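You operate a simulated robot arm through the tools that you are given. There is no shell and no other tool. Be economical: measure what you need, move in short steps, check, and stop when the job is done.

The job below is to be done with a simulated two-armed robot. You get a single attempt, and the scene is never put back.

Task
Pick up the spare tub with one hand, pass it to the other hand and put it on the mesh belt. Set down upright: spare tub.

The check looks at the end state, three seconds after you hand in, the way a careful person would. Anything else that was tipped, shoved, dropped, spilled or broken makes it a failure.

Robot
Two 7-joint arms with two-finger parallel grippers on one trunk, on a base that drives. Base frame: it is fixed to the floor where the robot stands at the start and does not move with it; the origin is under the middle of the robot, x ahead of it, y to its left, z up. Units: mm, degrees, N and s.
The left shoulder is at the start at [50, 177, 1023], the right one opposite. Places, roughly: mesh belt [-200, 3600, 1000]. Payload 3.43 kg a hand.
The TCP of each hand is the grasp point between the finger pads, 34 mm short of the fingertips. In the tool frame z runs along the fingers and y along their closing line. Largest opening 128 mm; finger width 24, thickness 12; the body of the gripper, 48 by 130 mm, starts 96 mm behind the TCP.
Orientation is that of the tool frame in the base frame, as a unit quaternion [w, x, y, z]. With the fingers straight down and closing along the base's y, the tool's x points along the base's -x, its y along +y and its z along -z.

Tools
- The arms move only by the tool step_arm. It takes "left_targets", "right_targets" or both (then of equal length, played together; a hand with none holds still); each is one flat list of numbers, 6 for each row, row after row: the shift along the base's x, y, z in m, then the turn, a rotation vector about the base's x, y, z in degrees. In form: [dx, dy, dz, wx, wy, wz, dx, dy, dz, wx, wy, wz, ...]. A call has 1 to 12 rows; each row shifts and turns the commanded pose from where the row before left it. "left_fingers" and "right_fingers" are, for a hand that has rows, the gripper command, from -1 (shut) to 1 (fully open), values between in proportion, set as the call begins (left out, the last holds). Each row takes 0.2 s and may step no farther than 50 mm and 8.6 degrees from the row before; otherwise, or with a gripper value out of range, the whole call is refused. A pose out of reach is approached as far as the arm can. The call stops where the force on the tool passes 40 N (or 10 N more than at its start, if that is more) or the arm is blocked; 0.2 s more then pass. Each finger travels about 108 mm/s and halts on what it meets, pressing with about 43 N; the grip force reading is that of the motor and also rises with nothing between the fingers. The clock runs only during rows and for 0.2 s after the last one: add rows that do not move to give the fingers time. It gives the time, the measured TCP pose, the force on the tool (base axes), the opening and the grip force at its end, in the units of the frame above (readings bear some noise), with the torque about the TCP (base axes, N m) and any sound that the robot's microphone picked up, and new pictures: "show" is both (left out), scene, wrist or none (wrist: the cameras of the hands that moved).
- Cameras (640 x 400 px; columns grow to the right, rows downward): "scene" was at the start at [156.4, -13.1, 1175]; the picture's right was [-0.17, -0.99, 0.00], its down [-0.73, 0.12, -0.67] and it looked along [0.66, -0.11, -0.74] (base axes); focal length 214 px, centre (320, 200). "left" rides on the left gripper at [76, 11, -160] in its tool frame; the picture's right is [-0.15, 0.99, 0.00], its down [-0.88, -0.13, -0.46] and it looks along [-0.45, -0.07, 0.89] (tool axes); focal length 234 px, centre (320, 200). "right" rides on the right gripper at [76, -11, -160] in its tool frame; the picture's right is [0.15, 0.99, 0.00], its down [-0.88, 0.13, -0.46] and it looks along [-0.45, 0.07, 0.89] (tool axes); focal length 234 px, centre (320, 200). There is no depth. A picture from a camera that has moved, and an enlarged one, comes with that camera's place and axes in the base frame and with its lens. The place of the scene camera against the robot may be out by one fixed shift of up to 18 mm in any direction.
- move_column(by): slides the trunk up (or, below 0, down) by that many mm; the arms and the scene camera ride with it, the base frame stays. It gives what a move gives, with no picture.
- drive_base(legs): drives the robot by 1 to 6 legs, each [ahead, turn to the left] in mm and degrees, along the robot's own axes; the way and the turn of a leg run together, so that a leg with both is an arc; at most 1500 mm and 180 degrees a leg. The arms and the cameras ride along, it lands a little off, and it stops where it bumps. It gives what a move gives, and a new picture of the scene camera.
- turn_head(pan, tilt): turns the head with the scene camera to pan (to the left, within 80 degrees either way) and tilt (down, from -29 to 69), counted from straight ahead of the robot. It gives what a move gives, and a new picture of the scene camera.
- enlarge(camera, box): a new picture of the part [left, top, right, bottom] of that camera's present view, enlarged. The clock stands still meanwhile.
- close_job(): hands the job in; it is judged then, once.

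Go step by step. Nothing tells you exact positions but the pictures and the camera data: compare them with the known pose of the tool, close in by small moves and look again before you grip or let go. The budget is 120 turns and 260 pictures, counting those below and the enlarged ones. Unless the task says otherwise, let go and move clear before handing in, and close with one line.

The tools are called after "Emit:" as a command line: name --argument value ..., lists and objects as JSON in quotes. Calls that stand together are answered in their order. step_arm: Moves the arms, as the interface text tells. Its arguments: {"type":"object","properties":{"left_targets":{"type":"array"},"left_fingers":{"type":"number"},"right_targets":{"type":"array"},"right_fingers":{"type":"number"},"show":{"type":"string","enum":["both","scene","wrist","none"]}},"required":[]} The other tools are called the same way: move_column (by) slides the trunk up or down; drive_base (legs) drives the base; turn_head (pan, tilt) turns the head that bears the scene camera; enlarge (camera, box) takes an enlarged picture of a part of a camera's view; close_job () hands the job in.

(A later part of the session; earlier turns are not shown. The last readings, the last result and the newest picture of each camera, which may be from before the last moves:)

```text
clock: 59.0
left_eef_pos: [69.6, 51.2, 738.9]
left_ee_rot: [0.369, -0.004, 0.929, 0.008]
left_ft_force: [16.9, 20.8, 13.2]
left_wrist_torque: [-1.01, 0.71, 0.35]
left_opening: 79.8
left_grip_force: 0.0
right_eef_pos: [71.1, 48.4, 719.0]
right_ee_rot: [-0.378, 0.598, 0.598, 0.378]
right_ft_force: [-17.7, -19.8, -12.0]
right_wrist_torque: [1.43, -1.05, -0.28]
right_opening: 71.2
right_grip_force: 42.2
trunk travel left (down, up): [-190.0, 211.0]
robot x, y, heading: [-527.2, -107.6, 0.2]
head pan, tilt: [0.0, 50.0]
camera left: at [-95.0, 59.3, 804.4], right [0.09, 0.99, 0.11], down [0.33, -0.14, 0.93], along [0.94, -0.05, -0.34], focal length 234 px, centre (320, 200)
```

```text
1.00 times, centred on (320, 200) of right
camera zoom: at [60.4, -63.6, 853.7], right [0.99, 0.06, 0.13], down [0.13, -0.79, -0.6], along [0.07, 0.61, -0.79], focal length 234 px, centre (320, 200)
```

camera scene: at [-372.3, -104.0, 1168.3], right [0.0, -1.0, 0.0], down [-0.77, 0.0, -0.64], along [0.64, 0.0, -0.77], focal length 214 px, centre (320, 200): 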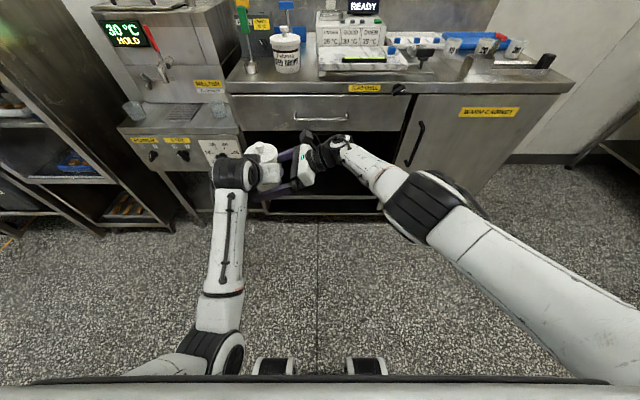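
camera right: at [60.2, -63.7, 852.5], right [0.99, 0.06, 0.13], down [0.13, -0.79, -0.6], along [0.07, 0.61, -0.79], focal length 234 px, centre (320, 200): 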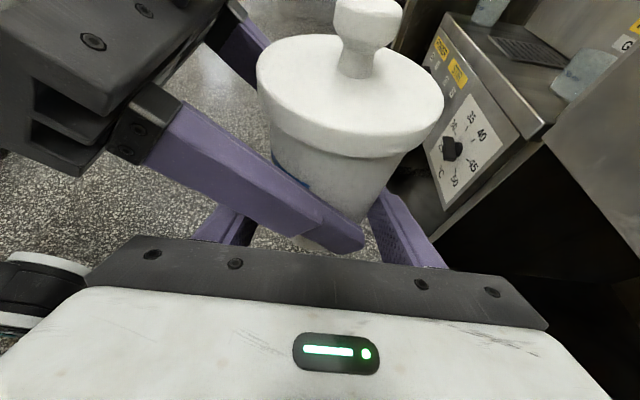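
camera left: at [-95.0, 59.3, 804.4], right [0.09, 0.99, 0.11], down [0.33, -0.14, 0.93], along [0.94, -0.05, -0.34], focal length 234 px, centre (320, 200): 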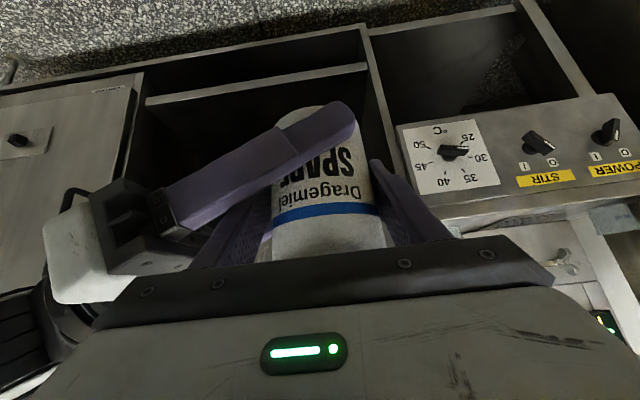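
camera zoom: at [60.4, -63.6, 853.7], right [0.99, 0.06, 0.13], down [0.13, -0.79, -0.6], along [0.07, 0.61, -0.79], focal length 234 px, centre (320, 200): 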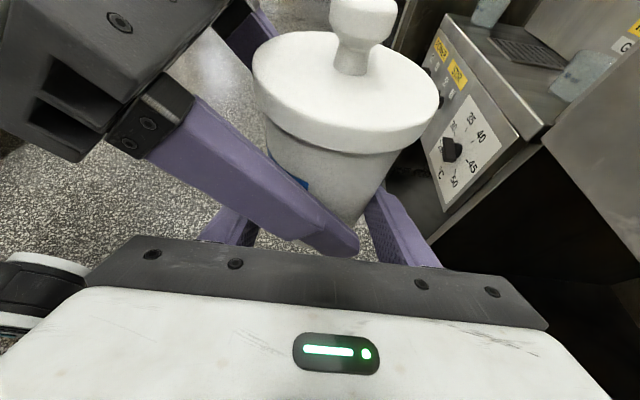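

The strain is easing. I continue: steeper and slightly up.

Emit:
step_arm --left_targets '[0, 0.001, 0.002, 0, 2, 0, 0, 0.001, 0.002, 0, 2, 0, 0, 0.001, 0.002, 0, 2, 0, 0, 0, 0, 0, 0, 0]' --show "wrist"

Emit:
enlarge --camera "right" --box '[0, 0, 640, 400]'

```text
clock: 60.0
left_eef_pos: [67.5, 50.9, 743.0]
left_ee_rot: [0.315, -0.002, 0.949, 0.005]
left_ft_force: [4.8, 4.7, 0.9]
left_wrist_torque: [-0.21, 0.15, 0.24]
left_opening: 85.7
left_grip_force: 0.1
right_eef_pos: [71.8, 51.2, 721.7]
right_ee_rot: [-0.379, 0.596, 0.597, 0.382]
right_ft_force: [-6.2, -4.9, -2.1]
right_wrist_torque: [0.32, -0.33, -0.24]
right_opening: 71.0
right_grip_force: 43.5
trunk travel left (down, up): [-190.0, 211.0]
robot x, y, heading: [-530.0, -103.2, 0.0]
head pan, tilt: [0.0, 50.0]
camera left: at [-88.4, 60.2, 826.1], right [0.11, 0.99, 0.1], down [0.43, -0.14, 0.89], along [0.89, -0.06, -0.44], focal length 234 px, centre (320, 200)
```

left: 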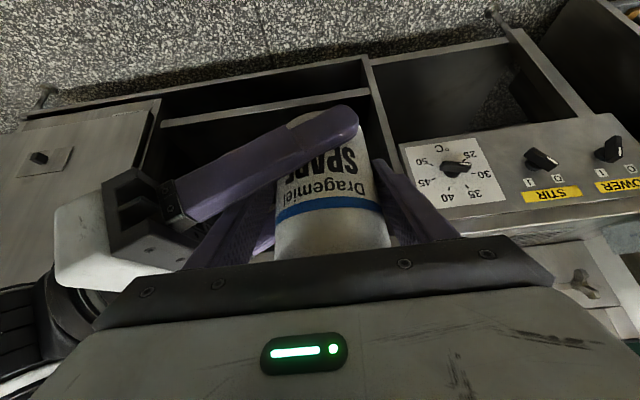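

```text
1.00 times, centred on (320, 200) of right
camera zoom: at [60.6, -62.0, 856.9], right [0.99, 0.06, 0.14], down [0.13, -0.79, -0.6], along [0.07, 0.62, -0.78], focal length 234 px, centre (320, 200)
```

zoom: 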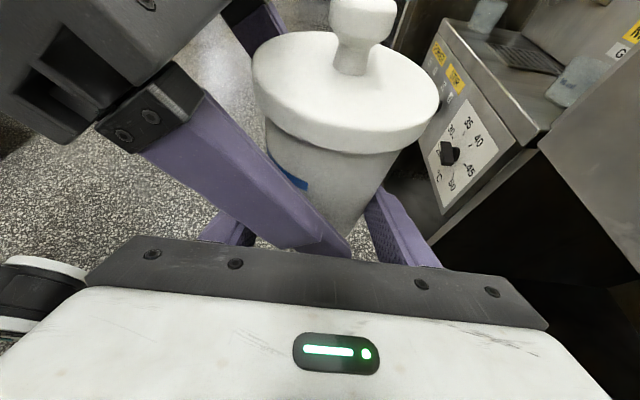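

Free now. I open the left a bit more (100 mm) and check before withdrawing.

Emit:
step_arm --left_targets '[0, 0, 0.002, 0, 1, 0, 0, 0, 0.001, 0, 0, 0, 0, 0, 0, 0, 0, 0]' --left_fingers 0.56 --show "none"

```text
clock: 60.8
left_eef_pos: [68.6, 52.2, 746.4]
left_ee_rot: [0.308, -0.002, 0.951, 0.005]
left_ft_force: [0.1, 0.2, 1.4]
left_wrist_torque: [0.0, 0.01, -0.02]
left_opening: 100.0
left_grip_force: 0.0
right_eef_pos: [71.1, 49.7, 721.5]
right_ee_rot: [-0.378, 0.597, 0.597, 0.38]
right_ft_force: [-0.4, -0.2, -0.7]
right_wrist_torque: [-0.01, -0.02, 0.05]
right_opening: 70.8
right_grip_force: 42.8
trunk travel left (down, up): [-190.0, 211.0]
robot x, y, heading: [-527.3, -104.1, 0.2]
head pan, tilt: [0.0, 50.0]
```

The right hand carries the tub alone. I withdraw the left hand back and up along its tool axis, gently.

Emit:
step_arm --left_targets '[-0.004, 0, 0.008, 0, 0, 0, -0.005, 0, 0.008, 0, 0, 0, -0.005, 0, 0.008, 0, 0, 0]' --show "wrist"

Emit:
enlarge --camera "right" --box '[0, 0, 640, 400]'

```text
clock: 61.6
left_eef_pos: [53.4, 51.1, 771.7]
left_ee_rot: [0.309, -0.002, 0.951, 0.006]
left_ft_force: [-0.6, -0.5, -0.4]
left_wrist_torque: [0.0, -0.01, 0.0]
left_opening: 99.8
left_grip_force: 0.1
right_eef_pos: [70.9, 49.1, 719.6]
right_ee_rot: [-0.378, 0.597, 0.597, 0.38]
right_ft_force: [0.6, -0.4, -1.3]
right_wrist_torque: [0.0, 0.0, -0.02]
right_opening: 70.7
right_grip_force: 42.9
trunk travel left (down, up): [-190.0, 211.0]
robot x, y, heading: [-526.8, -103.5, 0.2]
head pan, tilt: [0.0, 50.0]
camera left: at [-101.3, 61.0, 856.6], right [0.11, 0.99, 0.1], down [0.45, -0.13, 0.88], along [0.89, -0.05, -0.46], focal length 234 px, centre (320, 200)
```

left: 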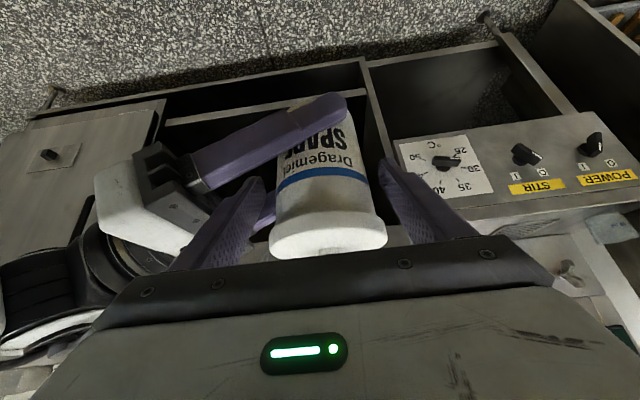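

```text
1.00 times, centred on (320, 200) of right
camera zoom: at [60.6, -63.0, 855.2], right [0.99, 0.06, 0.13], down [0.13, -0.79, -0.6], along [0.07, 0.61, -0.79], focal length 234 px, centre (320, 200)
```

zoom: 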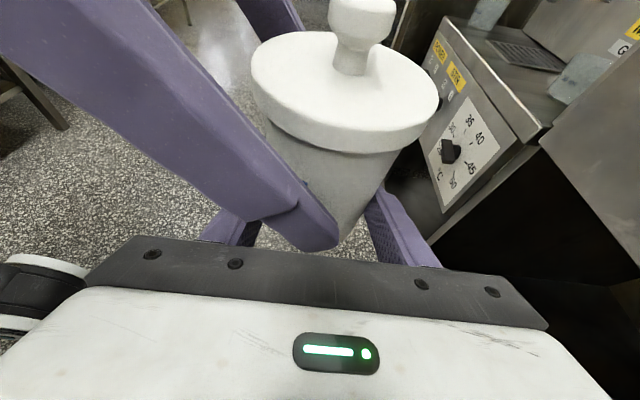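

Smooth. I keep withdrawing.

Emit:
step_arm --left_targets '[-0.007, 0, 0.012, 0, 0, 0, -0.008, 0, 0.012, 0, 0, 0, -0.008, 0, 0.012, 0, 0, 0, -0.008, 0, 0.012, 0, 0, 0]' --left_fingers 0.7 --show "wrist"

```text
clock: 62.6
left_eef_pos: [21.2, 52.3, 818.6]
left_ee_rot: [0.308, -0.003, 0.951, 0.006]
left_ft_force: [0.5, 0.4, -0.5]
left_wrist_torque: [-0.01, -0.04, -0.04]
left_opening: 108.8
left_grip_force: 0.1
right_eef_pos: [72.4, 49.2, 721.3]
right_ee_rot: [-0.379, 0.597, 0.597, 0.379]
right_ft_force: [-0.7, -0.4, -0.3]
right_wrist_torque: [0.0, -0.01, -0.01]
right_opening: 70.5
right_grip_force: 42.8
trunk travel left (down, up): [-190.0, 211.0]
robot x, y, heading: [-527.4, -104.8, 0.2]
head pan, tilt: [0.0, 50.0]
camera left: at [-132.1, 61.5, 903.6], right [0.11, 0.99, 0.1], down [0.45, -0.14, 0.88], along [0.89, -0.05, -0.46], focal length 234 px, centre (320, 200)
```

left: 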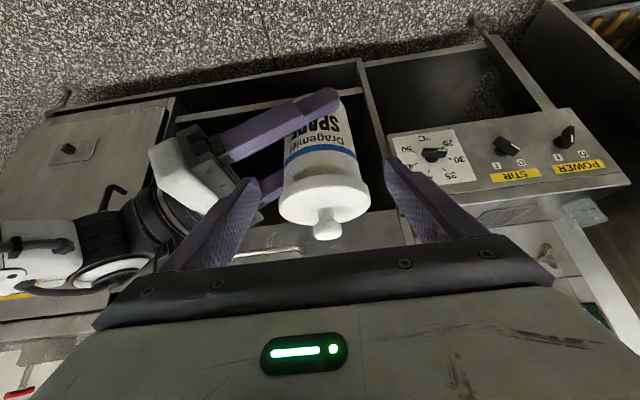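

Emit:
step_arm --left_targets '[-0.008, 0, 0.014, 0, 0, 0, -0.008, 0, 0.014, 0, 0, 0, -0.008, 0.005, 0.014, 0, 0, 0, -0.008, 0.01, 0.014, 0, 0, 0, -0.005, 0.02, 0.01, 0, 0, 0, 0, 0.02, 0.01, 0, 0, 0]' --show "scene"

Emit:
enlarge --camera "right" --box '[0, 0, 640, 400]'

```text
clock: 64.2
left_eef_pos: [-4.3, 131.5, 831.2]
left_ee_rot: [0.273, -0.009, 0.961, 0.036]
left_ft_force: [0.8, 0.0, -0.3]
left_wrist_torque: [-0.03, -0.02, -0.03]
left_opening: 108.7
left_grip_force: 0.0
left hand out of reach, approached as far as the arm can: row 4, 5, 6
right_eef_pos: [71.8, 49.7, 719.1]
right_ee_rot: [-0.378, 0.597, 0.597, 0.379]
right_ft_force: [-0.3, 0.5, -0.7]
right_wrist_torque: [0.01, -0.05, -0.01]
right_opening: 70.4
right_grip_force: 43.3
trunk travel left (down, up): [-190.0, 211.0]
robot x, y, heading: [-527.0, -102.8, -0.1]
head pan, tilt: [0.0, 50.0]
stopped in row 6 (left hand): the arm was blocked; the commanded pose is now the measured one
camera scene: at [-372.2, -103.9, 1168.3], right [0.0, -1.0, 0.0], down [-0.77, 0.0, -0.64], along [0.64, 0.0, -0.77], focal length 214 px, centre (320, 200)
```

scene: 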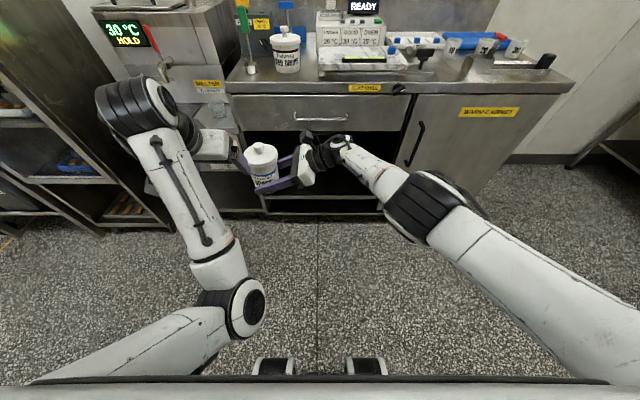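

```text
1.00 times, centred on (320, 200) of right
camera zoom: at [60.6, -62.8, 855.1], right [0.99, 0.06, 0.13], down [0.13, -0.79, -0.6], along [0.07, 0.61, -0.79], focal length 234 px, centre (320, 200)
```

zoom: 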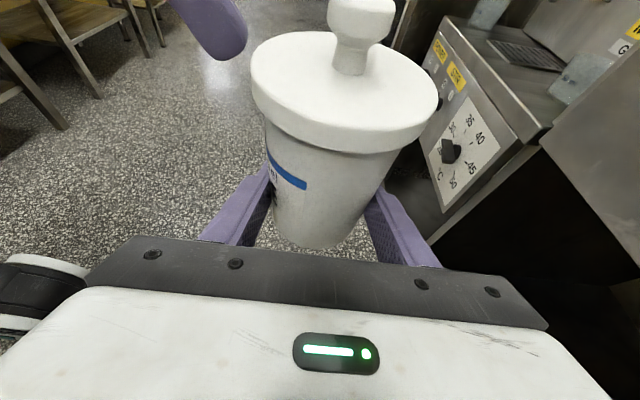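

The left hand is clear, and the right hand carries the tub upright. Now I stow the left arm closer to the body before driving.

Emit:
step_arm --left_targets '[-0.02, 0.015, 0, 0, 4, 0, -0.02, 0.015, 0, 0, 4, -1, -0.02, 0.015, 0, 0, 4, -1, -0.02, 0.015, 0, 0, 4, -1, -0.03, 0.01, 0, 0, 4, -1, -0.03, 0.01, 0, 0, 4, 0, -0.03, 0, 0, 0, 4, 0, -0.03, 0, 0, 0, 3, 0]' --show "scene"

```text
clock: 65.2
left_eef_pos: [-72.6, 235.7, 717.6]
left_ee_rot: [0.068, 0.011, 0.996, 0.054]
left_ft_force: [-0.2, -1.0, -0.9]
left_wrist_torque: [-0.03, -0.02, 0.01]
left_opening: 108.7
left_grip_force: 0.1
left hand out of reach, approached as far as the arm can: row 1, 2, 3, 4
right_eef_pos: [71.9, 49.8, 719.3]
right_ee_rot: [-0.378, 0.598, 0.597, 0.379]
right_ft_force: [0.2, 0.0, -0.4]
right_wrist_torque: [0.01, 0.0, 0.02]
right_opening: 70.6
right_grip_force: 42.8
trunk travel left (down, up): [-190.0, 211.0]
robot x, y, heading: [-527.7, -101.2, 0.1]
head pan, tilt: [0.0, 50.0]
stopped in row 4 (left hand): the arm was blocked; the commanded pose is now the measured one
camera scene: at [-372.3, -104.2, 1168.3], right [0.0, -1.0, 0.0], down [-0.77, 0.0, -0.64], along [0.64, 0.0, -0.77], focal length 214 px, centre (320, 200)
```

scene: 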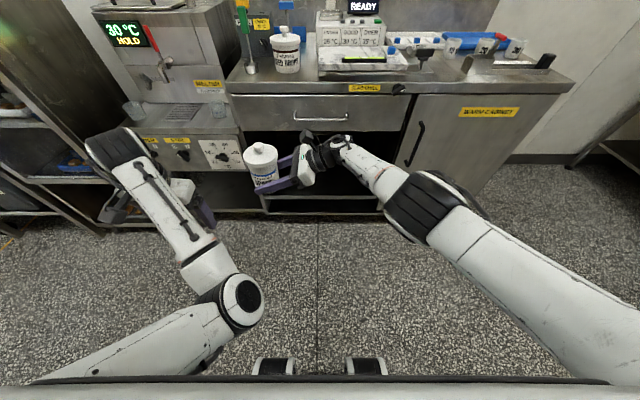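

Emit:
step_arm --left_targets '[-0.03, 0, 0, 0, 2, 0, -0.03, 0, 0, 0, 2, 0, -0.03, 0, 0, 0, 2, 0, -0.03, 0, 0, 0, 2, 0, -0.03, 0, 0, 0, 0, 0, -0.03, 0, 0, 0, 0, 0]' --show "scene"

```text
clock: 66.8
left_eef_pos: [-189.8, 296.6, 691.5]
left_ee_rot: [0.041, 0.006, 0.997, 0.067]
left_ft_force: [0.3, 0.1, 0.0]
left_wrist_torque: [0.0, 0.0, -0.01]
left_opening: 108.8
left_grip_force: 0.1
left hand out of reach, approached as far as the arm can: row 1, 2, 3, 4, 5, 6
right_eef_pos: [71.1, 49.9, 719.4]
right_ee_rot: [-0.379, 0.597, 0.597, 0.379]
right_ft_force: [-0.2, -0.2, -1.2]
right_wrist_torque: [-0.01, -0.03, 0.01]
right_opening: 70.2
right_grip_force: 43.6
trunk travel left (down, up): [-190.0, 211.0]
robot x, y, heading: [-528.1, -103.9, 0.1]
head pan, tilt: [0.0, 50.0]
stopped in row 6 (left hand): the arm was blocked; the commanded pose is now the measured one
camera scene: at [-372.3, -104.0, 1168.3], right [0.0, -1.0, 0.0], down [-0.77, 0.0, -0.64], along [0.64, 0.0, -0.77], focal length 214 px, centre (320, 200)
```

scene: 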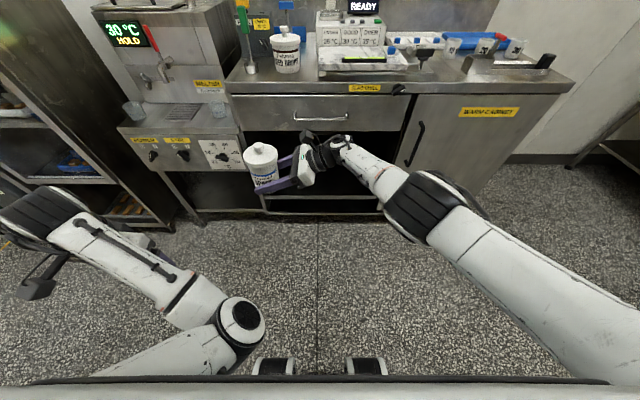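

The right opening reading is creeping slightly. I check the tub in the right hand before driving.

Emit:
enlarge --camera "right" --box '[0, 0, 640, 400]'

Emit:
enlarge --camera "scene" --box '[200, 110, 360, 210]'

```text
1.00 times, centred on (320, 200) of right
camera zoom: at [60.6, -63.0, 855.1], right [0.99, 0.06, 0.13], down [0.13, -0.79, -0.6], along [0.07, 0.61, -0.79], focal length 234 px, centre (320, 200)
```

zoom: 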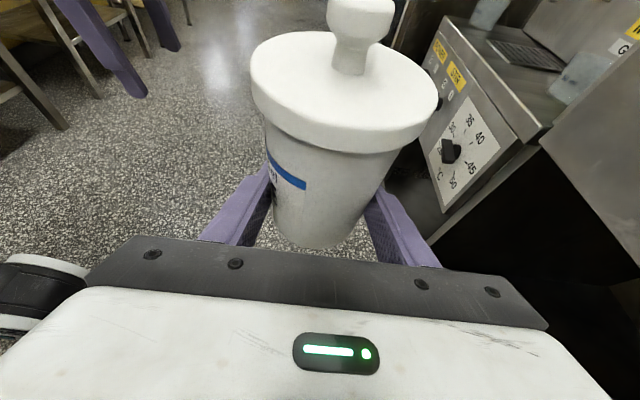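

```text
4.00 times, centred on (280, 160) of scene
camera zoom: at [-372.3, -104.0, 1168.3], right [0.0, -1.0, 0.0], down [-0.77, 0.0, -0.64], along [0.64, 0.0, -0.77], focal length 858 px, centre (480, 360)
```

zoom: 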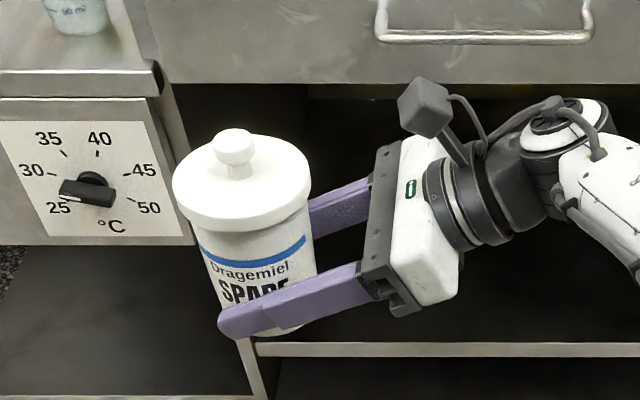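

The tub is upright and secure. I raise the trunk, turn left to face down the aisle and look ahead.

Emit:
move_column --by 200

Emit:
drive_base --legs '[[0, 80]]'

Emit:
turn_head --pan 0 --tilt 25

```text
clock: 68.9
left_eef_pos: [-188.9, 295.5, 890.2]
left_ee_rot: [0.042, 0.006, 0.997, 0.066]
left_ft_force: [-0.2, -0.6, -0.2]
left_wrist_torque: [-0.03, -0.03, 0.06]
left_opening: 108.8
left_grip_force: 0.1
right_eef_pos: [72.7, 48.3, 919.6]
right_ee_rot: [-0.378, 0.597, 0.597, 0.38]
right_ft_force: [1.2, -0.3, -0.7]
right_wrist_torque: [0.01, 0.01, 0.03]
right_opening: 70.5
right_grip_force: 43.2
trunk travel left (down, up): [-390.0, 11.0]
robot x, y, heading: [-530.7, -106.7, 0.3]
head pan, tilt: [0.0, 50.0]
```

```text
clock: 72.7
left_eef_pos: [-857.8, 302.3, 890.0]
left_ee_rot: [-0.01, -0.632, 0.771, 0.077]
left_ft_force: [0.0, -0.1, 0.5]
left_wrist_torque: [-0.01, 0.0, -0.01]
left_opening: 108.7
left_grip_force: 0.1
right_eef_pos: [-568.2, 512.9, 920.6]
right_ee_rot: [-0.534, 0.078, 0.841, 0.051]
right_ft_force: [-1.0, 0.0, -0.5]
right_wrist_torque: [-0.01, 0.01, 0.02]
right_opening: 70.6
right_grip_force: 43.4
trunk travel left (down, up): [-390.0, 11.0]
robot x, y, heading: [-528.4, -106.0, 79.6]
head pan, tilt: [0.0, 50.0]
camera scene: at [-492.4, 40.1, 1368.3], right [0.98, -0.18, 0.0], down [-0.14, -0.75, -0.64], along [0.12, 0.63, -0.77], focal length 214 px, centre (320, 200)
```

scene: 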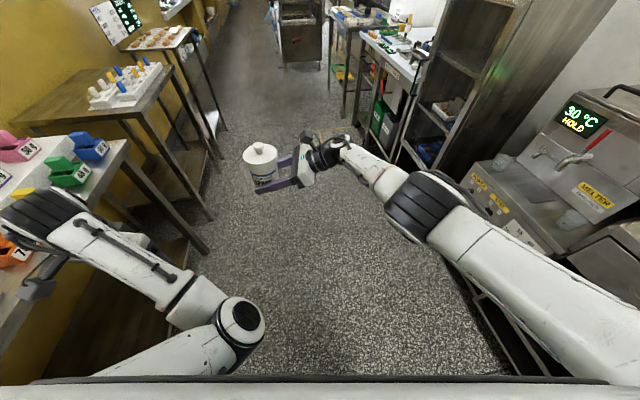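

```text
clock: 73.6
left_eef_pos: [-858.7, 303.7, 890.0]
left_ee_rot: [-0.01, -0.631, 0.772, 0.077]
left_ft_force: [-0.6, 0.5, 0.5]
left_wrist_torque: [0.02, 0.01, -0.01]
left_opening: 108.7
left_grip_force: 0.0
right_eef_pos: [-567.1, 512.2, 920.6]
right_ee_rot: [-0.533, 0.078, 0.841, 0.051]
right_ft_force: [-0.1, -0.2, -0.4]
right_wrist_torque: [-0.01, -0.01, 0.01]
right_opening: 70.4
right_grip_force: 43.1
trunk travel left (down, up): [-390.0, 11.0]
robot x, y, heading: [-530.6, -106.0, 79.5]
head pan, tilt: [0.0, 25.0]
camera scene: at [-489.6, 55.0, 1405.7], right [0.98, -0.18, 0.0], down [-0.08, -0.42, -0.91], along [0.17, 0.89, -0.42], focal length 214 px, centre (320, 200)
```

scene: 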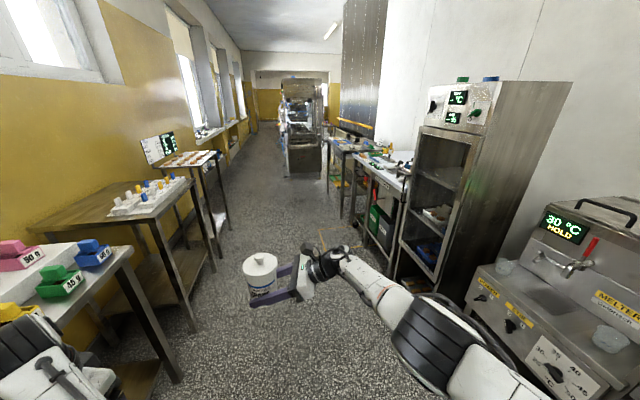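

The aisle is clear between the tables (left x < −1070, right x > 300). I drive 1500 mm along the middle and look again.

Emit:
drive_base --legs '[[0, 4], [1500, 0]]'

```text
clock: 81.6
left_eef_pos: [-721.2, 1780.5, 889.9]
left_ee_rot: [-0.013, -0.661, 0.747, 0.077]
left_ft_force: [-0.2, 0.6, 0.3]
left_wrist_torque: [-0.02, 0.01, 0.0]
left_opening: 108.7
left_grip_force: 0.0
right_eef_pos: [-446.7, 2013.4, 920.0]
right_ee_rot: [-0.536, 0.046, 0.843, 0.03]
right_ft_force: [0.0, -0.2, 0.1]
right_wrist_torque: [-0.02, -0.03, -0.01]
right_opening: 70.7
right_grip_force: 42.9
trunk travel left (down, up): [-390.0, 11.0]
robot x, y, heading: [-357.3, 1401.2, 83.7]
head pan, tilt: [0.0, 25.0]
camera scene: at [-333.6, 1561.8, 1405.7], right [0.99, -0.11, 0.0], down [-0.05, -0.42, -0.91], along [0.1, 0.9, -0.42], focal length 214 px, centre (320, 200)
```

scene: 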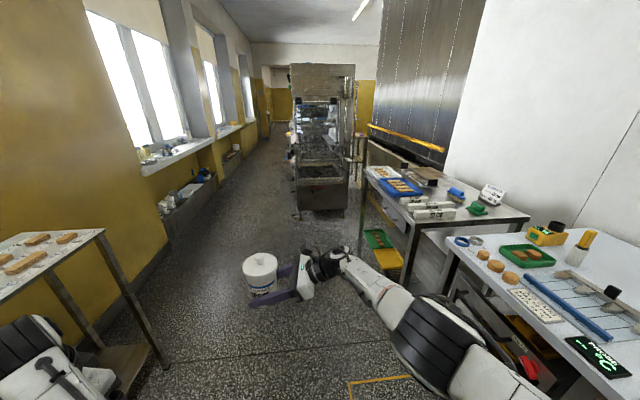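

Emit:
enlarge --camera "scene" --box '[250, 50, 410, 225]'

Emit:
enlarge --camera "scene" --box '[280, 130, 370, 190]'

```text
2.29 times, centred on (330, 138) of scene
camera zoom: at [-333.6, 1561.8, 1405.7], right [0.99, -0.11, 0.0], down [-0.05, -0.42, -0.91], along [0.1, 0.9, -0.42], focal length 490 px, centre (297, 343)
```

zoom: 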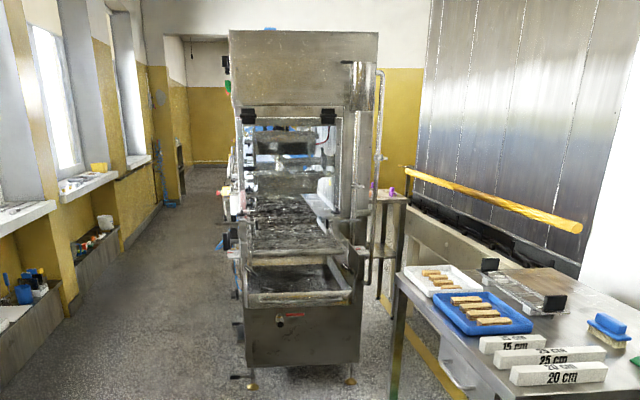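

```text
6.67 times, centred on (325, 160) of scene
camera zoom: at [-333.6, 1561.8, 1405.7], right [0.99, -0.11, 0.0], down [-0.05, -0.42, -0.91], along [0.1, 0.9, -0.42], focal length 1430 px, centre (287, 467)
```

zoom: 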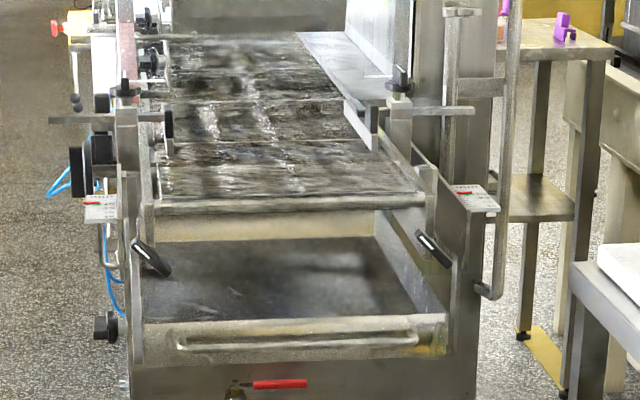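

The belt's front roller is near y≈3140–3200, the belt is about 300 mm wide and centred near x≈−160. I plan to stand left-front of it at a heading of about 45°, so the right hand reaches in over the front corner. Next stage of the drive:

Emit:
drive_base --legs '[[0, 11], [850, 0], [0, -45]]'

Emit:
turn_head --pan 20 --tilt 30

```text
clock: 88.9
left_eef_pos: [-511.9, 2768.2, 891.1]
left_ee_rot: [0.011, -0.411, 0.909, 0.077]
left_ft_force: [0.3, -0.4, 0.7]
left_wrist_torque: [0.0, 0.0, 0.02]
left_opening: 108.8
left_grip_force: 0.2
right_eef_pos: [-154.5, 2804.0, 920.6]
right_ee_rot: [-0.503, 0.293, 0.791, 0.188]
right_ft_force: [-0.2, -0.5, -0.5]
right_wrist_torque: [-0.02, -0.02, 0.01]
right_opening: 70.3
right_grip_force: 42.8
trunk travel left (down, up): [-390.0, 11.0]
robot x, y, heading: [-428.3, 2246.9, 49.3]
head pan, tilt: [0.0, 25.0]
camera scene: at [-314.7, 2372.7, 1405.8], right [0.76, -0.65, 0.0], down [-0.28, -0.32, -0.91], along [0.59, 0.69, -0.42], focal length 214 px, centre (320, 200)
```

scene: 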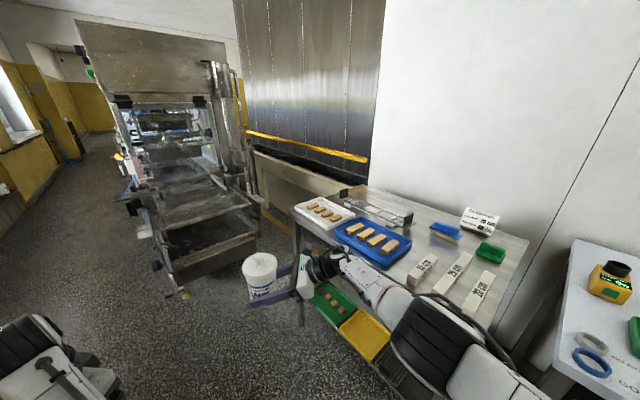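

```text
clock: 89.7
left_eef_pos: [-511.2, 2767.7, 890.4]
left_ee_rot: [0.011, -0.41, 0.908, 0.078]
left_ft_force: [-0.4, -0.9, 0.4]
left_wrist_torque: [-0.01, -0.02, 0.0]
left_opening: 108.5
left_grip_force: 0.0
right_eef_pos: [-154.6, 2804.5, 920.8]
right_ee_rot: [-0.502, 0.294, 0.792, 0.188]
right_ft_force: [0.1, -0.4, 0.1]
right_wrist_torque: [0.0, -0.02, 0.0]
right_opening: 70.4
right_grip_force: 43.1
trunk travel left (down, up): [-390.0, 11.0]
robot x, y, heading: [-429.2, 2248.9, 49.3]
head pan, tilt: [20.0, 30.0]
camera scene: at [-342.6, 2387.3, 1397.8], right [0.94, -0.35, 0.0], down [-0.18, -0.47, -0.87], along [0.31, 0.81, -0.5], focal length 214 px, centre (320, 200)
```

scene: 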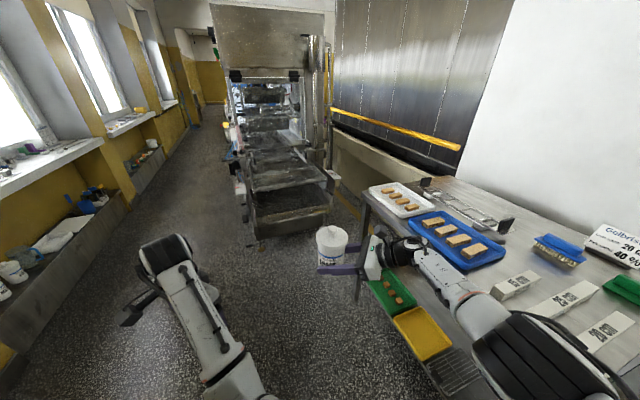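

Emit:
enlarge --camera "scene" --box '[210, 60, 370, 250]'

Emit:
enlarge --camera "scene" --box '[230, 140, 350, 220]'

```text
2.11 times, centred on (290, 155) of scene
camera zoom: at [-342.6, 2387.3, 1397.8], right [0.94, -0.35, 0.0], down [-0.18, -0.47, -0.87], along [0.31, 0.81, -0.5], focal length 452 px, centre (383, 295)
```

zoom: 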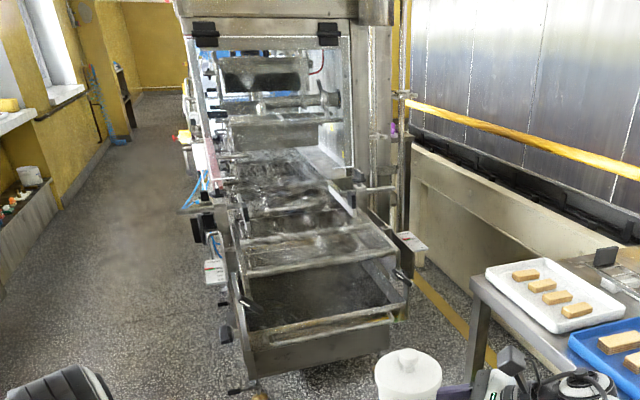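

```text
5.00 times, centred on (290, 180) of scene
camera zoom: at [-342.6, 2387.3, 1397.8], right [0.94, -0.35, 0.0], down [-0.18, -0.47, -0.87], along [0.31, 0.81, -0.5], focal length 1072 px, centre (470, 300)
```

zoom: 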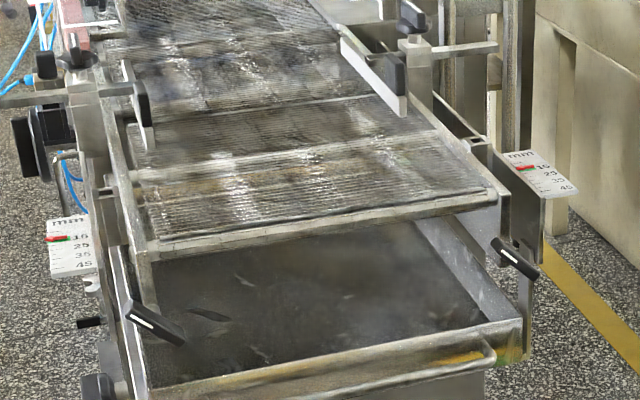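

From two views the belt's front roller runs from (−311, 3275) to (5, 3229), with its top at z≈970–1000, and it is open up to the side guides at y≈3440. I'll set the tub at about (−150, 3340). First I raise the tub well above belt height.

Emit:
step_arm --right_targets '[0, 0, 0.02, 0, 0, 0, 0, 0, 0.02, 0, 0, 0, 0, 0, 0.02, 0, 0, 0, 0, 0, 0.02, 0, 0, 0, 0, 0, 0.02, 0, 0, 0, 0, 0, 0.02, 0, 0, 0, 0, 0, 0.02, 0, 0, 0, 0, 0, 0.02, 0, 0, 0, 0, 0, 0.02, 0, 0, 0, 0, 0, 0.02, 0, 0, 0]' --show "both"

```text
clock: 91.9
left_eef_pos: [-511.5, 2767.4, 890.0]
left_ee_rot: [0.011, -0.411, 0.908, 0.078]
left_ft_force: [-0.7, 0.1, 0.4]
left_wrist_torque: [0.0, 0.02, -0.02]
left_opening: 108.9
left_grip_force: 0.0
right_eef_pos: [-143.4, 2834.8, 1114.2]
right_ee_rot: [-0.501, 0.293, 0.792, 0.187]
right_ft_force: [0.2, -0.5, -1.2]
right_wrist_torque: [0.05, -0.02, 0.05]
right_opening: 70.2
right_grip_force: 43.1
right hand out of reach, approached as far as the arm can: row 1, 2, 3, 4, 5, 6, 8
trunk travel left (down, up): [-390.0, 11.0]
robot x, y, heading: [-428.6, 2247.3, 49.2]
head pan, tilt: [20.0, 30.0]
camera scene: at [-342.9, 2387.2, 1397.8], right [0.94, -0.35, 0.0], down [-0.18, -0.47, -0.87], along [0.3, 0.81, -0.5], focal length 214 px, centre (320, 200)
camera right: at [-65.4, 2752.3, 1248.8], right [0.6, 0.79, 0.13], down [0.68, -0.41, -0.6], along [-0.42, 0.45, -0.79], focal length 234 px, centre (320, 200)
```

scene: 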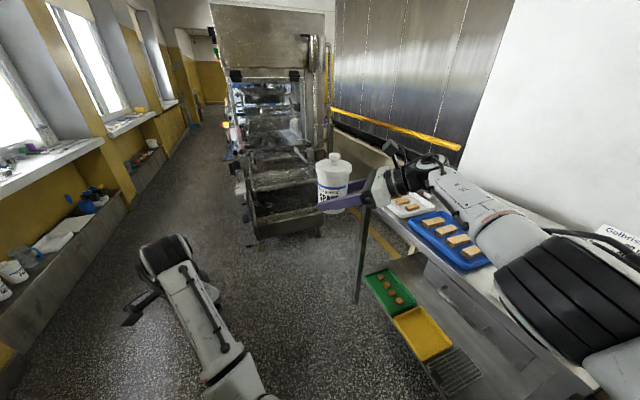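
right: 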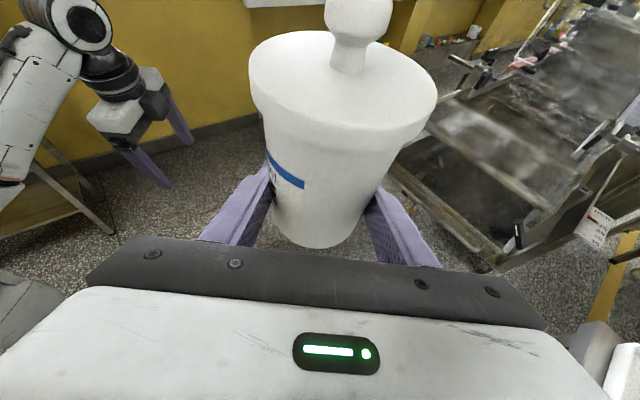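

The hand is up at z 1114. Next I move up in front of the machine: turn to about 96°, forward 305, and turn back to about 57°. That leaves about 200 mm of straight approach.

Emit:
drive_base --legs '[[0, 46.8], [305, 0], [0, -39]]'

Emit:
enlarge --camera "right" --box '[0, 0, 640, 400]'

```text
clock: 97.9
left_eef_pos: [-614.1, 3052.6, 891.6]
left_ee_rot: [0.006, -0.473, 0.877, 0.078]
left_ft_force: [0.4, -0.3, 0.0]
left_wrist_torque: [0.03, 0.01, 0.01]
left_opening: 108.9
left_grip_force: 0.1
right_eef_pos: [-260.7, 3167.7, 1112.5]
right_ee_rot: [-0.514, 0.237, 0.811, 0.151]
right_ft_force: [0.7, -0.6, -0.8]
right_wrist_torque: [0.01, -0.03, -0.02]
right_opening: 70.5
right_grip_force: 42.7
trunk travel left (down, up): [-390.0, 11.0]
robot x, y, heading: [-463.8, 2549.6, 57.4]
head pan, tilt: [20.0, 30.0]
camera scene: at [-395.3, 2696.7, 1397.8], right [0.98, -0.22, 0.0], down [-0.11, -0.49, -0.87], along [0.19, 0.85, -0.5], focal length 214 px, centre (320, 200)
```

scene: 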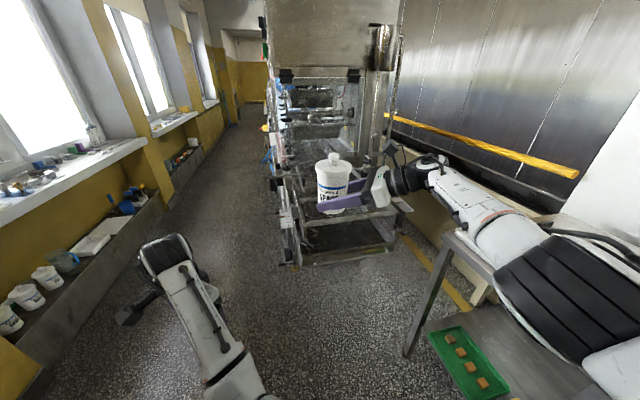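

```text
1.00 times, centred on (320, 200) of right
camera zoom: at [-171.8, 3098.0, 1248.5], right [0.48, 0.87, 0.13], down [0.73, -0.31, -0.6], along [-0.48, 0.39, -0.79], focal length 234 px, centre (320, 200)
```

zoom: 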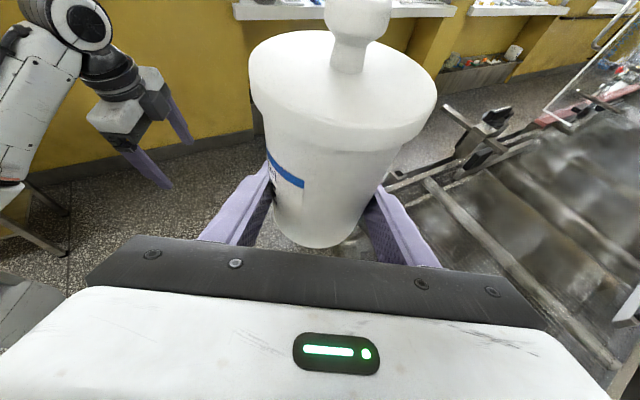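

Emit:
enlarge --camera "scene" --box '[260, 120, 420, 270]'

Emit:
enlarge --camera "right" --box '[380, 80, 640, 400]'

```text
2.67 times, centred on (340, 195) of scene
camera zoom: at [-395.3, 2696.7, 1397.8], right [0.98, -0.22, 0.0], down [-0.11, -0.49, -0.87], along [0.19, 0.85, -0.5], focal length 572 px, centre (267, 213)
```

zoom: 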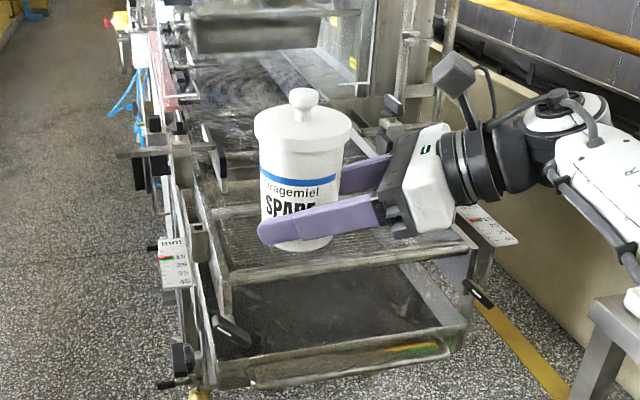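

```text
1.25 times, centred on (510, 240) of right
camera zoom: at [-171.8, 3098.0, 1248.5], right [0.48, 0.87, 0.13], down [0.73, -0.31, -0.6], along [-0.48, 0.39, -0.79], focal length 293 px, centre (82, 150)
```

zoom: 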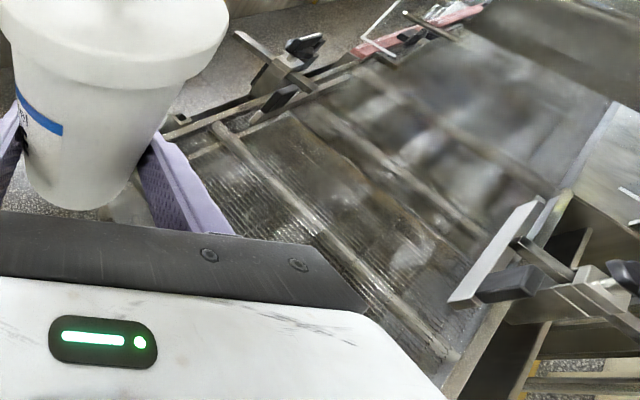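

From here the roller sits at y≈3255 and a cross bar at y≈3400, leaving a free belt section between them. Driving 190 mm along the current heading puts the tub over (−158, 3328).

Emit:
drive_base --legs '[[190, 0]]'

Emit:
enlarge --camera "right" --box '[0, 0, 640, 400]'

Emit:
enlarge --camera "scene" --box '[260, 140, 420, 260]'

```text
clock: 99.5
left_eef_pos: [-513.9, 3211.1, 890.8]
left_ee_rot: [0.006, -0.473, 0.878, 0.078]
left_ft_force: [-0.5, 0.2, -0.1]
left_wrist_torque: [-0.01, 0.0, -0.02]
left_opening: 108.5
left_grip_force: 0.0
right_eef_pos: [-158.4, 3330.5, 1111.7]
right_ee_rot: [-0.514, 0.236, 0.811, 0.15]
right_ft_force: [-0.4, 0.8, -1.7]
right_wrist_torque: [-0.04, 0.03, 0.04]
right_opening: 70.5
right_grip_force: 42.8
trunk travel left (down, up): [-390.0, 11.0]
robot x, y, heading: [-360.4, 2706.3, 57.8]
head pan, tilt: [20.0, 30.0]
camera scene: at [-293.2, 2857.9, 1397.7], right [0.98, -0.22, 0.0], down [-0.11, -0.49, -0.87], along [0.19, 0.85, -0.5], focal length 214 px, centre (320, 200)
```

scene: 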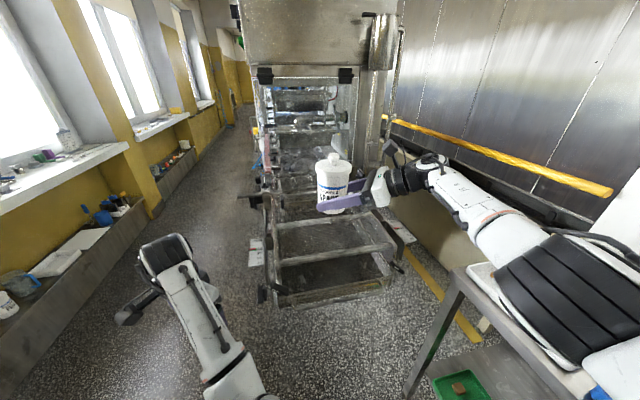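

```text
1.00 times, centred on (320, 200) of right
camera zoom: at [-71.0, 3259.8, 1248.0], right [0.48, 0.87, 0.13], down [0.73, -0.31, -0.6], along [-0.48, 0.39, -0.79], focal length 234 px, centre (320, 200)
```

zoom: 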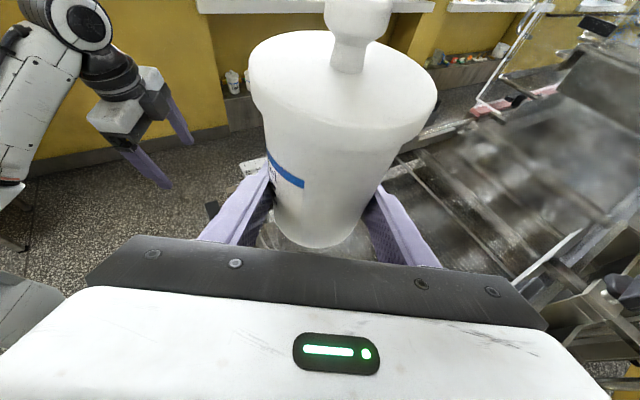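

```text
3.33 times, centred on (340, 200) of scene
camera zoom: at [-293.2, 2857.9, 1397.7], right [0.98, -0.22, 0.0], down [-0.11, -0.49, -0.87], along [0.19, 0.85, -0.5], focal length 715 px, centre (253, 200)
```

zoom: 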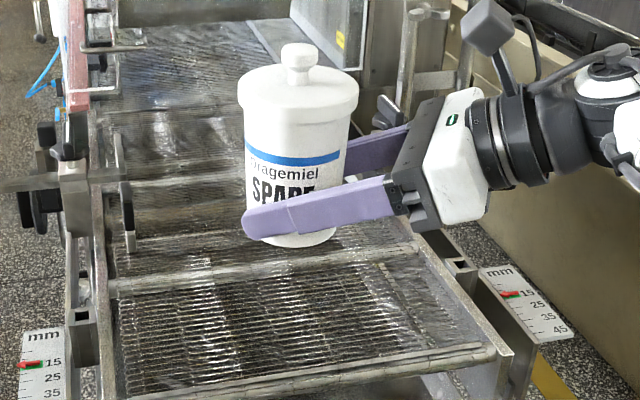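

The tub hangs over the free section between the roller (y≈3270) and the bar (y≈3425). I lower it vertically with the trunk, first 60 mm.

Emit:
move_column --by -60

Emit:
enlarge --camera "scene" --box '[240, 120, 640, 370]'

Emit:
enlarge --camera "scene" --box '[280, 150, 400, 240]'

```text
clock: 100.5
left_eef_pos: [-514.5, 3211.3, 830.7]
left_ee_rot: [0.006, -0.475, 0.877, 0.079]
left_ft_force: [0.1, -0.1, -0.6]
left_wrist_torque: [-0.01, 0.0, -0.01]
left_opening: 108.5
left_grip_force: 0.2
right_eef_pos: [-159.3, 3330.3, 1053.6]
right_ee_rot: [-0.515, 0.235, 0.811, 0.15]
right_ft_force: [0.4, -1.3, -0.9]
right_wrist_torque: [-0.05, -0.01, 0.01]
right_opening: 70.3
right_grip_force: 43.2
trunk travel left (down, up): [-330.0, 71.0]
robot x, y, heading: [-360.1, 2708.7, 57.8]
head pan, tilt: [20.0, 30.0]
```

```text
1.60 times, centred on (440, 245) of scene
camera zoom: at [-293.7, 2856.9, 1337.9], right [0.98, -0.22, 0.0], down [-0.11, -0.49, -0.87], along [0.19, 0.85, -0.5], focal length 343 px, centre (128, 128)
```

zoom: 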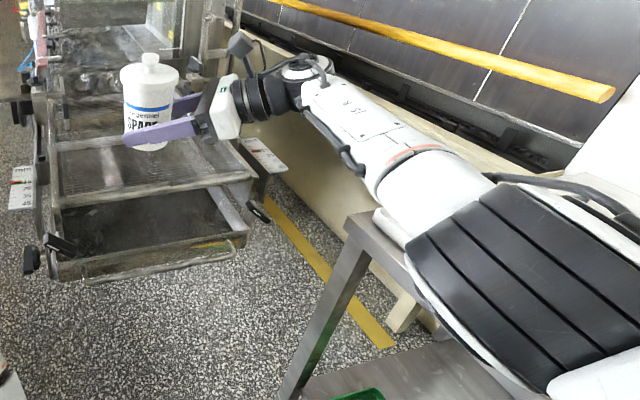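

```text
4.44 times, centred on (340, 195) of scene
camera zoom: at [-293.7, 2856.9, 1337.9], right [0.98, -0.22, 0.0], down [-0.11, -0.49, -0.87], along [0.19, 0.85, -0.5], focal length 953 px, centre (231, 222)
```

zoom: 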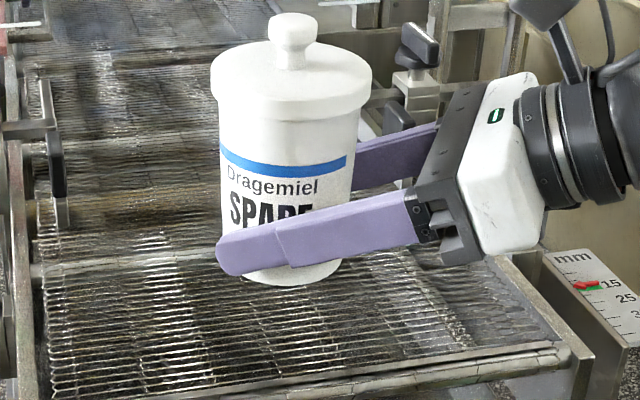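

Clearance is fine: the side table is only about 760–800 high. I keep lowering in small steps and watch the vertical force.

Emit:
move_column --by -20

Emit:
enlarge --camera "scene" --box '[280, 150, 400, 240]'

```text
clock: 101.1
left_eef_pos: [-513.1, 3211.3, 811.8]
left_ee_rot: [0.005, -0.474, 0.877, 0.078]
left_ft_force: [0.3, 0.9, 0.3]
left_wrist_torque: [0.01, 0.01, -0.02]
left_opening: 108.9
left_grip_force: 0.1
right_eef_pos: [-159.5, 3328.8, 1033.2]
right_ee_rot: [-0.514, 0.235, 0.811, 0.15]
right_ft_force: [-0.1, 1.1, -0.5]
right_wrist_torque: [0.0, 0.01, -0.01]
right_opening: 70.4
right_grip_force: 43.0
trunk travel left (down, up): [-310.0, 91.0]
robot x, y, heading: [-360.1, 2707.3, 57.7]
head pan, tilt: [20.0, 30.0]
```

```text
4.44 times, centred on (340, 195) of scene
camera zoom: at [-293.7, 2857.0, 1317.8], right [0.98, -0.22, 0.0], down [-0.11, -0.49, -0.87], along [0.19, 0.85, -0.5], focal length 953 px, centre (231, 222)
```

zoom: 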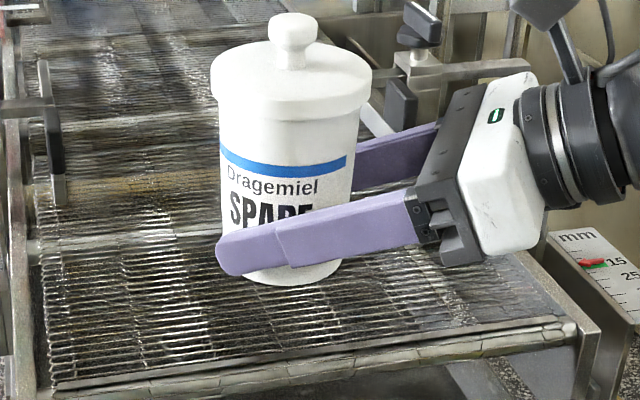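

Emit:
move_column --by -10

```text
clock: 101.7
left_eef_pos: [-514.8, 3211.1, 800.8]
left_ee_rot: [0.006, -0.474, 0.877, 0.078]
left_ft_force: [0.2, 0.4, 0.2]
left_wrist_torque: [-0.02, -0.02, 0.01]
left_opening: 108.8
left_grip_force: 0.2
right_eef_pos: [-159.8, 3329.2, 1023.9]
right_ee_rot: [-0.515, 0.236, 0.811, 0.15]
right_ft_force: [0.2, -0.3, -0.6]
right_wrist_torque: [0.01, 0.01, 0.02]
right_opening: 70.5
right_grip_force: 43.2
trunk travel left (down, up): [-300.0, 101.0]
robot x, y, heading: [-359.1, 2706.8, 57.6]
head pan, tilt: [20.0, 30.0]
```

Emit:
move_column --by -7

Emit:
enlarge --camera "scene" --box '[290, 165, 390, 240]'

```text
clock: 102.3
left_eef_pos: [-514.7, 3211.6, 793.4]
left_ee_rot: [0.005, -0.474, 0.877, 0.077]
left_ft_force: [0.0, -0.8, -0.1]
left_wrist_torque: [0.01, 0.01, 0.02]
left_opening: 108.8
left_grip_force: 0.0
right_eef_pos: [-161.0, 3329.1, 1015.9]
right_ee_rot: [-0.514, 0.236, 0.811, 0.15]
right_ft_force: [0.4, -0.3, -0.4]
right_wrist_torque: [0.03, -0.04, -0.01]
right_opening: 70.6
right_grip_force: 42.8
trunk travel left (down, up): [-293.0, 108.0]
robot x, y, heading: [-358.4, 2707.8, 57.6]
head pan, tilt: [20.0, 30.0]
```

```text
5.33 times, centred on (340, 202) of scene
camera zoom: at [-293.7, 2857.0, 1300.8], right [0.98, -0.22, 0.0], down [-0.11, -0.49, -0.87], along [0.19, 0.85, -0.5], focal length 1144 px, centre (213, 187)
```

zoom: 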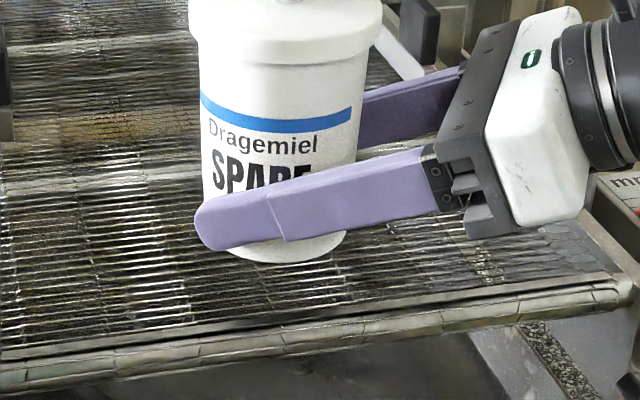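

Emit:
move_column --by -7

```text
clock: 102.8
left_eef_pos: [-513.3, 3210.5, 786.4]
left_ee_rot: [0.005, -0.473, 0.878, 0.078]
left_ft_force: [-0.5, -0.1, 0.3]
left_wrist_torque: [-0.01, 0.02, 0.0]
left_opening: 108.7
left_grip_force: 0.0
right_eef_pos: [-160.5, 3329.0, 1009.4]
right_ee_rot: [-0.514, 0.236, 0.811, 0.151]
right_ft_force: [0.5, -0.9, -1.0]
right_wrist_torque: [-0.02, 0.01, 0.0]
right_opening: 70.1
right_grip_force: 43.2
trunk travel left (down, up): [-286.0, 115.0]
robot x, y, heading: [-358.7, 2706.5, 58.0]
head pan, tilt: [20.0, 30.0]
```

Emit:
move_column --by -5

Emit:
enlarge --camera "scene" --box '[300, 175, 380, 235]'

Emit:
enlarge --camera "right" --box '[200, 150, 480, 325]'

```text
clock: 103.4
left_eef_pos: [-514.7, 3211.3, 782.9]
left_ee_rot: [0.006, -0.474, 0.877, 0.078]
left_ft_force: [-0.3, -0.6, 0.5]
left_wrist_torque: [-0.01, -0.02, 0.0]
left_opening: 108.8
left_grip_force: 0.0
right_eef_pos: [-160.7, 3329.2, 1005.0]
right_ee_rot: [-0.515, 0.235, 0.811, 0.15]
right_ft_force: [0.0, 0.2, -0.7]
right_wrist_torque: [-0.02, -0.03, 0.01]
right_opening: 70.5
right_grip_force: 42.8
trunk travel left (down, up): [-281.0, 120.0]
robot x, y, heading: [-360.0, 2709.5, 57.6]
head pan, tilt: [20.0, 30.0]
```

```text
6.67 times, centred on (340, 205) of scene
camera zoom: at [-293.7, 2857.1, 1288.8], right [0.98, -0.22, 0.0], down [-0.11, -0.49, -0.87], along [0.19, 0.85, -0.5], focal length 1430 px, centre (187, 167)
```

zoom: 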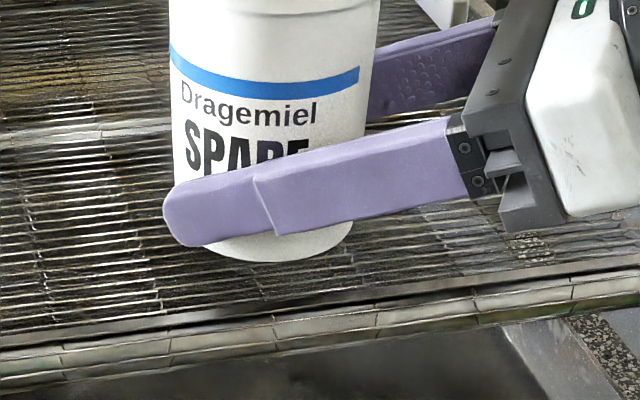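

```text
2.29 times, centred on (340, 238) of right
camera zoom: at [-71.4, 3259.1, 1139.5], right [0.48, 0.87, 0.13], down [0.74, -0.31, -0.6], along [-0.48, 0.39, -0.79], focal length 535 px, centre (274, 114)
```

zoom: 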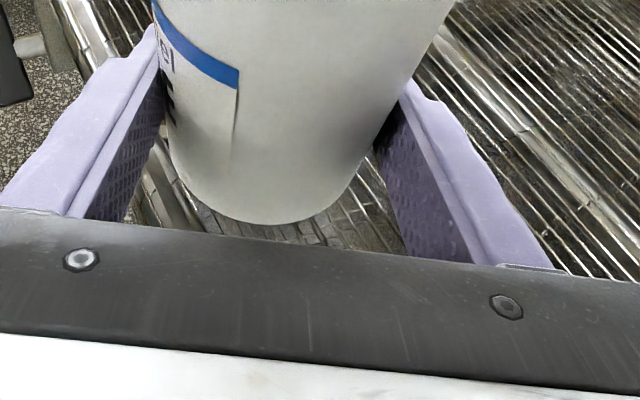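

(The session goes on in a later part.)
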